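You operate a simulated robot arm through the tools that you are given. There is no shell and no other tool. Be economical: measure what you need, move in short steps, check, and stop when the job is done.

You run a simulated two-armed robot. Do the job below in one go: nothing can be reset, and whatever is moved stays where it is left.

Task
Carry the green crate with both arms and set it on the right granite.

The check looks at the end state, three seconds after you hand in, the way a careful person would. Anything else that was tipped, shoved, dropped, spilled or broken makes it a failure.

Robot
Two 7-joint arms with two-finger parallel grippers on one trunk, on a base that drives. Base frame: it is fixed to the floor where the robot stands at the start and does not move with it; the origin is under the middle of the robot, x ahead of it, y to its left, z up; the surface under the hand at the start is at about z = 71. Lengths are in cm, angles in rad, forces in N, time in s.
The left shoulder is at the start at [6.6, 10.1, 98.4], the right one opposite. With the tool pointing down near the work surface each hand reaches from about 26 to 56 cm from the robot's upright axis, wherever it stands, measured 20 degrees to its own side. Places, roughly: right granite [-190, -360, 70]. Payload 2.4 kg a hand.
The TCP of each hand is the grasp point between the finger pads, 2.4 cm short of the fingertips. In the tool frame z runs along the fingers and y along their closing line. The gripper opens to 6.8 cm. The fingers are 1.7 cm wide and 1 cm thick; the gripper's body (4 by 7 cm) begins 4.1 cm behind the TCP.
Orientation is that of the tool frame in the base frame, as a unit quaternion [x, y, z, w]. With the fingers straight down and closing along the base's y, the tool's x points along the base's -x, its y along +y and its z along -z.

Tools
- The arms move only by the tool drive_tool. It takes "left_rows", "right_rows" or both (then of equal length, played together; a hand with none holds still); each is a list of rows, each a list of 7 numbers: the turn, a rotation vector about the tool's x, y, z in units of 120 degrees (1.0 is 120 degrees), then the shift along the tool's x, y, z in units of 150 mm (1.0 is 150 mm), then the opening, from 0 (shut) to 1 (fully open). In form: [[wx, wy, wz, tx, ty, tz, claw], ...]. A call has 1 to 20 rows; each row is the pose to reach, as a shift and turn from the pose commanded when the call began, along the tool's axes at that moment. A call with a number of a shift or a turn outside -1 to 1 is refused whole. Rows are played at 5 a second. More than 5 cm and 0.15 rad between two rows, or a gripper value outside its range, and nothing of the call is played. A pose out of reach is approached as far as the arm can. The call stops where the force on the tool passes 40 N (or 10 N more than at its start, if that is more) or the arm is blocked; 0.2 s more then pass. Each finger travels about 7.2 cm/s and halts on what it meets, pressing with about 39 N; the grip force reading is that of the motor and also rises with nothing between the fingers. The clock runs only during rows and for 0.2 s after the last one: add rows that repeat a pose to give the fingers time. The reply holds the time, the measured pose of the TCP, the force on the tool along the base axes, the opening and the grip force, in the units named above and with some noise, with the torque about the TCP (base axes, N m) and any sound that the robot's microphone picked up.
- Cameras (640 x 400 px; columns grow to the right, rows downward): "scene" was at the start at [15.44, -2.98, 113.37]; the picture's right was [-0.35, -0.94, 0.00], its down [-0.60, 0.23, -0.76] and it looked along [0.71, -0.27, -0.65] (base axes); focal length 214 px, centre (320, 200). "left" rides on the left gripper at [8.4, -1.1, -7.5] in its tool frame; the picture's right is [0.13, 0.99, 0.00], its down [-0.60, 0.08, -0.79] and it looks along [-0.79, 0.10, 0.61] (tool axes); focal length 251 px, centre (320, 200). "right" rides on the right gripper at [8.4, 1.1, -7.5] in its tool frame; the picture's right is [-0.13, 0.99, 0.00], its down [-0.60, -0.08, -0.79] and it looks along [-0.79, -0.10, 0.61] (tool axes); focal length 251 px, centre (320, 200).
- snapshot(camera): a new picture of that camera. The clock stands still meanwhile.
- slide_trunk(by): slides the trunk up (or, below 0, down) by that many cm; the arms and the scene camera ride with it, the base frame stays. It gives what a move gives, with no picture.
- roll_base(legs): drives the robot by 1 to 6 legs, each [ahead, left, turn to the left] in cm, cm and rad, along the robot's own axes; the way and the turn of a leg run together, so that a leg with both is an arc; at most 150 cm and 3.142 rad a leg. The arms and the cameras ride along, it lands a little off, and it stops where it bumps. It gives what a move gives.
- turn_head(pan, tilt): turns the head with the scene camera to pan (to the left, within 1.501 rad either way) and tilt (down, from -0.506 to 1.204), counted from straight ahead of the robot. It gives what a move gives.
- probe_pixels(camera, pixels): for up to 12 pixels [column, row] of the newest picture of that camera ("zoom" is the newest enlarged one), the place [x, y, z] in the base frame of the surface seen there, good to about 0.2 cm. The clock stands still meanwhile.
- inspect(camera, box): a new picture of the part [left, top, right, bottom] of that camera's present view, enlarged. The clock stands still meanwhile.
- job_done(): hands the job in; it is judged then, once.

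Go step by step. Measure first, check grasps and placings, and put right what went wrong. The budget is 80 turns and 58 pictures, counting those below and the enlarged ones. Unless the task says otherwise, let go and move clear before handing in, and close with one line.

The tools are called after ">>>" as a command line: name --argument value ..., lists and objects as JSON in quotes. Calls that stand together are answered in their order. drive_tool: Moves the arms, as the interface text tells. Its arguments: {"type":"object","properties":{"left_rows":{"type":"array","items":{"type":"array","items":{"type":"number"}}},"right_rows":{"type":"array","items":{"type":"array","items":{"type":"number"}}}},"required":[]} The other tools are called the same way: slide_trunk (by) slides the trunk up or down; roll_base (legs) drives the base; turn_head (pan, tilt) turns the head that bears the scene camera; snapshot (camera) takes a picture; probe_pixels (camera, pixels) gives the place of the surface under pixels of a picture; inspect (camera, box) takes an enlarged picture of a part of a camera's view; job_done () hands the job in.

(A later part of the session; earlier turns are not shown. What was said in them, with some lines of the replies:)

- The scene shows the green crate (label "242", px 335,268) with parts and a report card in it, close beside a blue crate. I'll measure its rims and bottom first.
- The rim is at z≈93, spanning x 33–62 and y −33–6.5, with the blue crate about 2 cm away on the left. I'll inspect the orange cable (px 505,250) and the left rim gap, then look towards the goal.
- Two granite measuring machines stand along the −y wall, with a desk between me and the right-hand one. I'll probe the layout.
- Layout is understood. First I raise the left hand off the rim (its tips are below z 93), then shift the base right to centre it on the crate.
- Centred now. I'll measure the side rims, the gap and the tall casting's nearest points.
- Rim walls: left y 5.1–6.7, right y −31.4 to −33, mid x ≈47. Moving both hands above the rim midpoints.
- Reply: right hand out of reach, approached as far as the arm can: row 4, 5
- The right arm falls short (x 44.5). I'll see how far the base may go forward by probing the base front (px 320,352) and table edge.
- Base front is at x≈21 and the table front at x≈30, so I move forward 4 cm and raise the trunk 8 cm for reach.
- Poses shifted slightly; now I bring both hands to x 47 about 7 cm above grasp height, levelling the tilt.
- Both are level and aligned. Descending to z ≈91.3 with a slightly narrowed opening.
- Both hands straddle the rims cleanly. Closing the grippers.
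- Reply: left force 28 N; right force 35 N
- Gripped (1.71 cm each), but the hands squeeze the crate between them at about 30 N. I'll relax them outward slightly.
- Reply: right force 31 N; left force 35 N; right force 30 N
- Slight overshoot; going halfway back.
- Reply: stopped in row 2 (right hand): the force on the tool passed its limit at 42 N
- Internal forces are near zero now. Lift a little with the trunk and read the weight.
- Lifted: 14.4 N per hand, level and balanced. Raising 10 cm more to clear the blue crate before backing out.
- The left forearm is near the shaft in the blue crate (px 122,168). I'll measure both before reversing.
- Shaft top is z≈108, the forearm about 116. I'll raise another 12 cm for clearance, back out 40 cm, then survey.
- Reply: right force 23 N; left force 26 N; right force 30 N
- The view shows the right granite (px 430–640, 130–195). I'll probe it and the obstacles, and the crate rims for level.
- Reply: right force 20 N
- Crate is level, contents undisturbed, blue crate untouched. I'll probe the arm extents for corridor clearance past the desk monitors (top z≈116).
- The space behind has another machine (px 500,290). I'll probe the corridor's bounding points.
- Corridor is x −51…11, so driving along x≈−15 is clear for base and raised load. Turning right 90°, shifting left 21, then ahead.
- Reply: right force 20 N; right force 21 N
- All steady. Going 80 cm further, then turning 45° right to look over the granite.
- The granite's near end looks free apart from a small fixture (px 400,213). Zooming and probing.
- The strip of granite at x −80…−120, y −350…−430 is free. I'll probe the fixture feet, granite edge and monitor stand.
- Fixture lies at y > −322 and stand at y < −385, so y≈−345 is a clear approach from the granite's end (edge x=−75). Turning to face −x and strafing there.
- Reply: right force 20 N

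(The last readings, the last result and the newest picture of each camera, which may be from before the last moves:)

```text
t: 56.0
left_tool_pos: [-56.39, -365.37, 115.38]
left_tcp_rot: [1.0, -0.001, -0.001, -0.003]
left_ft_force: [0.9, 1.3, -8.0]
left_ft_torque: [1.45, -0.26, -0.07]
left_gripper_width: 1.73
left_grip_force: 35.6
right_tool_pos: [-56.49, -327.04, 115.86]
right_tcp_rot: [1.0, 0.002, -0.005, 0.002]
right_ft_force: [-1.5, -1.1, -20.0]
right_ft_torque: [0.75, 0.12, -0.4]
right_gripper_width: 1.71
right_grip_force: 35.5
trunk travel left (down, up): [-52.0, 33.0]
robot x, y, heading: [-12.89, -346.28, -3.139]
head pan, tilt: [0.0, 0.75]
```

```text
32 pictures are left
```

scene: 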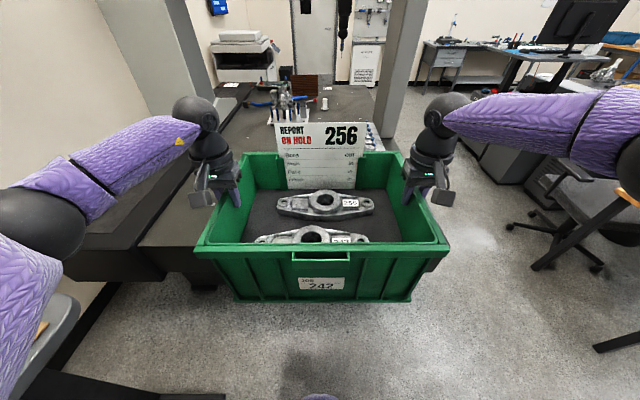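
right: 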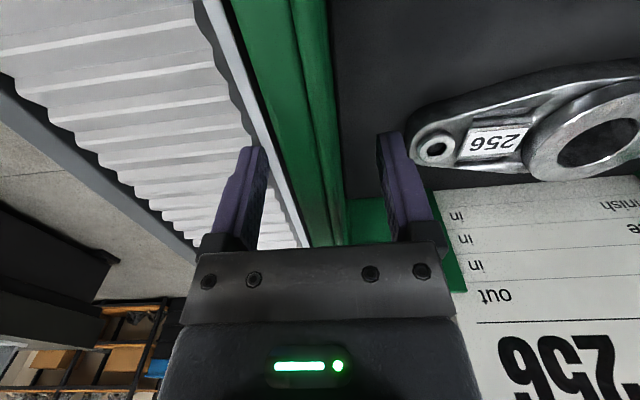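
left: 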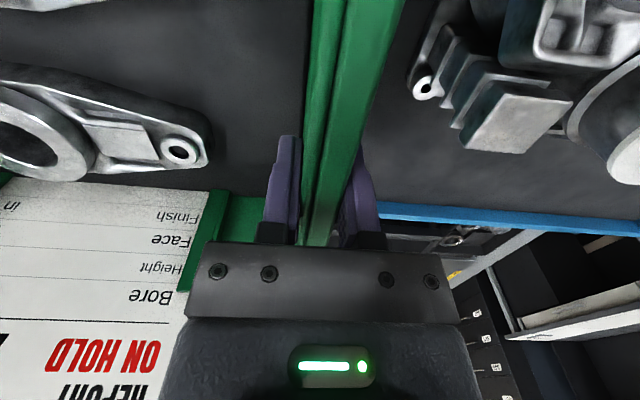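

The floor shows right of the crate at px (455,255), so the granite's front edge needs checking before placing.

>>> probe_pixels --camera "scene" --pixels '[[455, 255], [440, 180], [375, 125], [380, 100], [380, 140], [150, 245], [185, 250], [160, 215], [230, 150], [400, 110], [190, 275], [65, 275]]'

>>> inspect --camera "scene" --box '[330, 60, 490, 160]'

```text
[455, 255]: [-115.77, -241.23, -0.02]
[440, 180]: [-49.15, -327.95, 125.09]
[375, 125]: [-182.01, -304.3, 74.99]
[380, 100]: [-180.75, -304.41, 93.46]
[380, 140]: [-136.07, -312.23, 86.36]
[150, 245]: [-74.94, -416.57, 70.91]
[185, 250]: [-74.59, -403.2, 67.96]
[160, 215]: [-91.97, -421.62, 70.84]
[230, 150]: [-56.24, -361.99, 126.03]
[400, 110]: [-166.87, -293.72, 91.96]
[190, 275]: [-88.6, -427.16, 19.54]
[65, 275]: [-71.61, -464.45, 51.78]
```

```text
4.00 times, centred on (410, 110) of scene
```

zoom: 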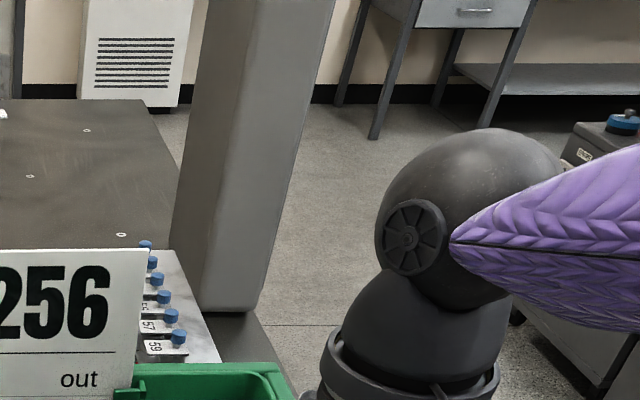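

The corner projects just behind the crate, confirming the front edge y≈−292; the spot at y −327…−366 is well inside. Driving ahead 34 cm toward the end edge x=−75.

>>> roll_base --legs '[[20, 0, 0], [14, 0, 0]]'

>>> turn_head --pan 0 --tilt 1.0

>>> snapshot --camera "scene"

```text
t: 58.5
left_tool_pos: [-90.55, -365.43, 115.19]
left_tcp_rot: [1.0, -0.001, 0.0, -0.003]
left_ft_force: [-0.4, 1.1, -9.2]
left_ft_torque: [1.27, 0.21, 0.09]
left_gripper_width: 1.7
left_grip_force: 35.5
right_tool_pos: [-90.69, -327.18, 115.8]
right_tcp_rot: [1.0, 0.003, -0.004, 0.002]
right_ft_force: [-1.4, -0.7, -19.5]
right_ft_torque: [0.61, -0.27, -0.31]
right_gripper_width: 1.72
right_grip_force: 35.9
trunk travel left (down, up): [-52.0, 33.0]
robot x, y, heading: [-46.73, -346.41, -3.14]
head pan, tilt: [0.0, 0.75]
```

```text
t: 59.3
left_tool_pos: [-90.45, -365.47, 115.29]
left_tcp_rot: [1.0, 0.0, 0.0, -0.003]
left_ft_force: [0.5, 0.9, -8.3]
left_ft_torque: [1.39, -0.29, -0.1]
left_gripper_width: 1.71
left_grip_force: 35.5
right_tool_pos: [-90.74, -327.18, 115.86]
right_tcp_rot: [1.0, 0.004, -0.005, 0.002]
right_ft_force: [-1.3, -1.6, -20.3]
right_ft_torque: [0.76, 0.16, -0.43]
right_gripper_width: 1.69
right_grip_force: 35.7
trunk travel left (down, up): [-52.0, 33.0]
robot x, y, heading: [-47.01, -346.27, -3.14]
head pan, tilt: [0.0, 1.0]
```

```text
30 pictures are left
```

scene: 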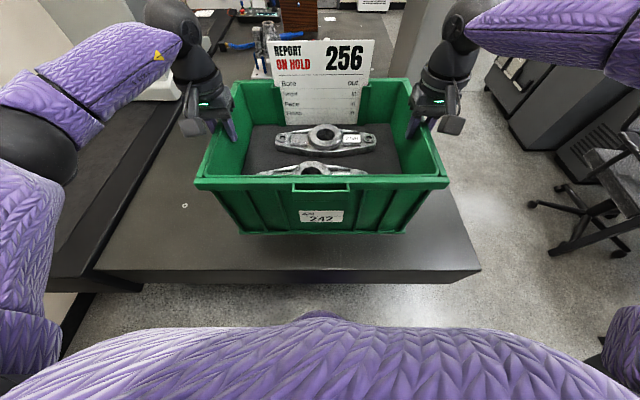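

Crate is over the granite with the near rim at about x=−76. I'll go 4 cm further so it sits well inside the edge, then lower.

>>> roll_base --legs '[[4, 0, 0]]'

>>> slide_trunk --by -18

>>> snapshot --camera "scene"

```text
t: 60.1
left_tool_pos: [-94.52, -365.44, 115.31]
left_tcp_rot: [1.0, -0.001, 0.0, -0.002]
left_ft_force: [0.5, 1.0, -9.7]
left_ft_torque: [1.25, 0.22, 0.05]
left_gripper_width: 1.69
left_grip_force: 35.6
right_tool_pos: [-94.77, -327.13, 115.71]
right_tcp_rot: [1.0, 0.003, -0.005, 0.001]
right_ft_force: [-1.5, -0.1, -19.5]
right_ft_torque: [0.6, -0.31, -0.39]
right_gripper_width: 1.74
right_grip_force: 35.7
trunk travel left (down, up): [-52.0, 33.0]
robot x, y, heading: [-51.24, -346.32, -3.141]
head pan, tilt: [0.0, 1.0]
```

```text
t: 62.1
left_tool_pos: [-94.3, -365.47, 97.27]
left_tcp_rot: [1.0, 0.0, 0.0, -0.003]
left_ft_force: [0.3, 0.2, -8.6]
left_ft_torque: [1.21, 0.17, 0.03]
left_gripper_width: 1.72
left_grip_force: 35.5
right_tool_pos: [-94.49, -327.26, 97.71]
right_tcp_rot: [1.0, 0.003, -0.005, 0.001]
right_ft_force: [-1.1, 0.2, -18.8]
right_ft_torque: [0.62, -0.39, -0.32]
right_gripper_width: 1.72
right_grip_force: 35.5
trunk travel left (down, up): [-34.0, 51.0]
robot x, y, heading: [-50.68, -346.71, -3.141]
head pan, tilt: [0.0, 1.0]
```

```text
29 pictures are left
```

scene: 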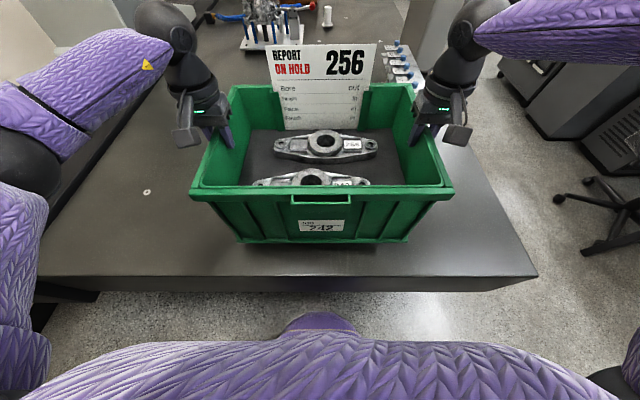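

Clear all round. I'll probe the crate bottom edge and granite to find the remaining drop.

>>> probe_pixels --camera "scene" --pixels '[[238, 240], [405, 240], [320, 240], [240, 243], [403, 243], [320, 255], [320, 274], [192, 195], [452, 195], [215, 120], [425, 120]]'

```text
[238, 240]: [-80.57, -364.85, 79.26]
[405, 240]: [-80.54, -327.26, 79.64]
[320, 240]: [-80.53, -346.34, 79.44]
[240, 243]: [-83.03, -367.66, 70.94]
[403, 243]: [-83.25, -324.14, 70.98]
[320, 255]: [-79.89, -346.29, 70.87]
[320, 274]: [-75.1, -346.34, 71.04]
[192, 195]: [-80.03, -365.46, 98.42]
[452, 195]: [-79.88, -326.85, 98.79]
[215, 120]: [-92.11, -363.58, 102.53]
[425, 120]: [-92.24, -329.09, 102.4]
```

Bottom is about 6–7 cm above the granite (70.9), with near edge 5 cm inside. Lowering 5, then in small steps.

>>> slide_trunk --by -5

>>> slide_trunk --by -0.8

```text
t: 63.1
left_tool_pos: [-94.19, -365.44, 92.29]
left_tcp_rot: [1.0, -0.001, -0.001, -0.003]
left_ft_force: [0.6, 1.5, -9.2]
left_ft_torque: [1.26, 0.04, -0.03]
left_gripper_width: 1.71
left_grip_force: 35.7
right_tool_pos: [-94.6, -327.16, 92.82]
right_tcp_rot: [1.0, 0.003, -0.007, 0.002]
right_ft_force: [-0.9, -0.6, -18.8]
right_ft_torque: [0.55, -0.18, -0.25]
right_gripper_width: 1.74
right_grip_force: 35.8
trunk travel left (down, up): [-29.0, 56.0]
robot x, y, heading: [-51.21, -346.58, -3.142]
head pan, tilt: [0.0, 1.0]
```

```text
t: 63.6
left_tool_pos: [-94.23, -365.41, 91.57]
left_tcp_rot: [1.0, -0.001, -0.002, -0.003]
left_ft_force: [1.1, 1.8, -8.9]
left_ft_torque: [1.27, 0.04, 0.0]
left_gripper_width: 1.71
left_grip_force: 35.5
right_tool_pos: [-94.47, -327.12, 91.95]
right_tcp_rot: [1.0, 0.003, -0.005, 0.002]
right_ft_force: [-0.6, -1.2, -19.3]
right_ft_torque: [0.69, -0.19, -0.35]
right_gripper_width: 1.72
right_grip_force: 36.0
trunk travel left (down, up): [-28.2, 56.8]
robot x, y, heading: [-51.31, -346.51, -3.135]
head pan, tilt: [0.0, 1.0]
```

>>> slide_trunk --by -0.5

>>> slide_trunk --by -0.3

```text
t: 64.2
left_tool_pos: [-94.3, -365.27, 91.4]
left_tcp_rot: [1.0, 0.0, -0.004, -0.002]
left_ft_force: [-4.3, 1.5, 34.4]
left_ft_torque: [0.48, -0.08, -0.28]
left_gripper_width: 1.68
left_grip_force: 35.3
right_tool_pos: [-94.5, -326.96, 91.62]
right_tcp_rot: [1.0, 0.002, -0.007, 0.003]
right_ft_force: [-7.1, 3.9, -13.6]
right_ft_torque: [0.65, -0.94, -0.88]
right_gripper_width: 1.71
right_grip_force: 35.4
trunk travel left (down, up): [-27.7, 57.2]
robot x, y, heading: [-51.31, -346.19, -3.139]
head pan, tilt: [0.0, 1.0]
```

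```text
t: 64.7
left_tool_pos: [-94.14, -365.07, 90.88]
left_tcp_rot: [1.0, -0.001, -0.003, -0.002]
left_ft_force: [-8.4, 6.0, 33.3]
left_ft_torque: [-0.33, -0.01, -0.14]
left_gripper_width: 1.68
left_grip_force: 35.5
right_tool_pos: [-94.37, -326.72, 91.35]
right_tcp_rot: [1.0, 0.003, -0.007, 0.004]
right_ft_force: [-5.0, 10.1, 5.8]
right_ft_torque: [0.38, -0.68, -0.55]
right_gripper_width: 1.7
right_grip_force: 35.5
trunk travel left (down, up): [-27.4, 57.6]
robot x, y, heading: [-50.98, -346.43, -3.14]
head pan, tilt: [0.0, 1.0]
```

It's down: left presses 33 N, right has gone from −19 to +6 N. I'll relieve the left a little and press the right slightly before opening.

>>> drive_tool --left_rows '[[0, 0, 0, 0, 0, -0.012, 0], [0, 0, 0, 0, 0, -0.012, 0]]' --right_rows '[[0, 0, 0, 0, 0, 0.003, 0], [0, 0, 0, 0, 0, 0.003, 0]]'

>>> snapshot --camera "scene"

>>> probe_pixels --camera "scene" --pixels '[[192, 195], [452, 195], [215, 120], [425, 120], [320, 240], [245, 240], [400, 240]]'

```text
t: 65.3
left_tool_pos: [-94.05, -365.31, 90.86]
left_tcp_rot: [1.0, -0.001, 0.0, -0.002]
left_ft_force: [-3.9, 10.4, -6.9]
left_ft_torque: [-0.4, 0.26, 0.49]
left_gripper_width: 1.7
left_grip_force: 35.9
right_tool_pos: [-94.43, -327.12, 91.35]
right_tcp_rot: [1.0, 0.004, -0.009, 0.004]
right_ft_force: [-1.6, 8.2, 33.7]
right_ft_torque: [0.4, -0.39, -0.42]
right_gripper_width: 1.69
right_grip_force: 35.6
trunk travel left (down, up): [-27.4, 57.6]
robot x, y, heading: [-50.99, -346.28, -3.138]
head pan, tilt: [0.0, 1.0]
```

```text
28 pictures are left
```

scene: 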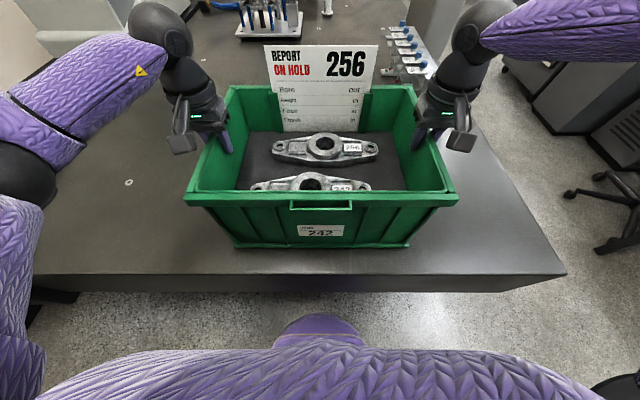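

```text
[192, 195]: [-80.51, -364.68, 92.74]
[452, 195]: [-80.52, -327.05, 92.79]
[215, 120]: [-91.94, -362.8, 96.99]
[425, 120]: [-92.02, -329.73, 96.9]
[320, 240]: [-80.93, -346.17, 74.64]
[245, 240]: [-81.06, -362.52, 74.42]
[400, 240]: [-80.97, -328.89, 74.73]
```

Rim is level at z 92.75 on both sides, so the crate sits flat. Opening both hands.

>>> drive_tool --left_rows '[[0, 0, 0, 0, 0, 0, 0.3], [0, 0, 0, 0, 0, 0, 0.6], [0, 0, 0, 0, 0, 0, 0.8], [0, 0, 0, 0, 0, 0, 0.8], [0, 0, 0, 0, 0, 0, 0.8]]' --right_rows '[[0, 0, 0, 0, 0, -0.008, 0.3], [0, 0, 0, 0, 0, -0.008, 0.6], [0, 0, 0, 0, 0, -0.008, 0.8], [0, 0, 0, 0, 0, -0.008, 0.8], [0, 0, 0, 0, 0, -0.008, 0.8]]'

```text
t: 66.5
left_tool_pos: [-94.35, -365.44, 91.03]
left_tcp_rot: [1.0, 0.0, -0.002, -0.004]
left_ft_force: [-0.3, -0.9, 0.1]
left_ft_torque: [-0.02, 0.01, 0.04]
left_gripper_width: 5.42
left_grip_force: 0.1
right_tool_pos: [-94.38, -327.16, 91.25]
right_tcp_rot: [1.0, 0.003, -0.005, 0.001]
right_ft_force: [0.1, 0.2, 0.1]
right_ft_torque: [0.02, 0.03, 0.0]
right_gripper_width: 5.44
right_grip_force: 0.0
trunk travel left (down, up): [-27.4, 57.6]
robot x, y, heading: [-50.8, -346.58, -3.135]
head pan, tilt: [0.0, 1.0]
```

Both hands are free with zero force. Raising straight up, then backing off.

>>> slide_trunk --by 20

>>> roll_base --legs '[[-30, 0, 0]]'

>>> turn_head --pan 0 --tilt 0.75

>>> snapshot --camera "scene"

>>> probe_pixels --camera "scene" --pixels '[[320, 200], [260, 180], [380, 180]]'

```text
t: 68.7
left_tool_pos: [-94.13, -365.54, 110.93]
left_tcp_rot: [1.0, 0.0, -0.001, -0.003]
left_ft_force: [-0.1, -0.4, -0.9]
left_ft_torque: [0.0, 0.03, 0.01]
left_gripper_width: 5.44
left_grip_force: 0.0
right_tool_pos: [-94.4, -327.2, 111.32]
right_tcp_rot: [1.0, 0.004, -0.007, 0.002]
right_ft_force: [-0.2, 0.1, 0.3]
right_ft_torque: [-0.01, 0.03, 0.0]
right_gripper_width: 5.44
right_grip_force: 0.2
trunk travel left (down, up): [-47.4, 37.6]
robot x, y, heading: [-51.14, -346.44, -3.14]
head pan, tilt: [0.0, 1.0]
```

```text
t: 70.7
left_tool_pos: [-64.36, -365.39, 111.04]
left_tcp_rot: [1.0, -0.002, -0.001, -0.003]
left_ft_force: [-0.8, 0.6, -0.4]
left_ft_torque: [0.0, -0.01, -0.04]
left_gripper_width: 5.43
left_grip_force: 0.0
right_tool_pos: [-64.43, -327.09, 111.43]
right_tcp_rot: [1.0, 0.003, -0.007, 0.002]
right_ft_force: [1.0, -0.5, -1.2]
right_ft_torque: [0.0, 0.0, -0.02]
right_gripper_width: 5.44
right_grip_force: 0.1
trunk travel left (down, up): [-47.4, 37.6]
robot x, y, heading: [-21.25, -346.06, -3.137]
head pan, tilt: [0.0, 1.0]
```

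```text
t: 71.5
left_tool_pos: [-64.3, -365.3, 110.92]
left_tcp_rot: [1.0, 0.0, -0.001, -0.003]
left_ft_force: [0.1, -0.2, -0.4]
left_ft_torque: [0.02, 0.0, 0.0]
left_gripper_width: 5.44
left_grip_force: 0.0
right_tool_pos: [-64.51, -326.98, 111.42]
right_tcp_rot: [1.0, 0.002, -0.007, 0.001]
right_ft_force: [-0.5, -0.1, -0.1]
right_ft_torque: [0.03, 0.01, 0.0]
right_gripper_width: 5.46
right_grip_force: 0.2
trunk travel left (down, up): [-47.4, 37.6]
robot x, y, heading: [-21.69, -346.2, -3.14]
head pan, tilt: [0.0, 0.75]
```

```text
27 pictures are left
```

scene: 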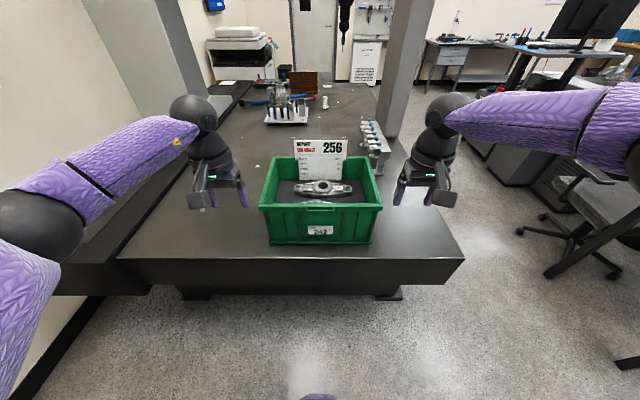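

```text
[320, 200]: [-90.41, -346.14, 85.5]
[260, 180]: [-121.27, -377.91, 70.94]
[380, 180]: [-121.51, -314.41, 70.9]
```

The crate (px 320,205) stands upright on the right granite with its parts and report card in place. Both hands are clear and nothing else has been disturbed, so I'm handing in.

>>> job_done

```text
The job is handed in.
```

I carried the green crate with both arms and set it upright on the near end of the right granite, with its parts and report card still inside. Both hands are clear, and I saw nothing else knocked or moved.
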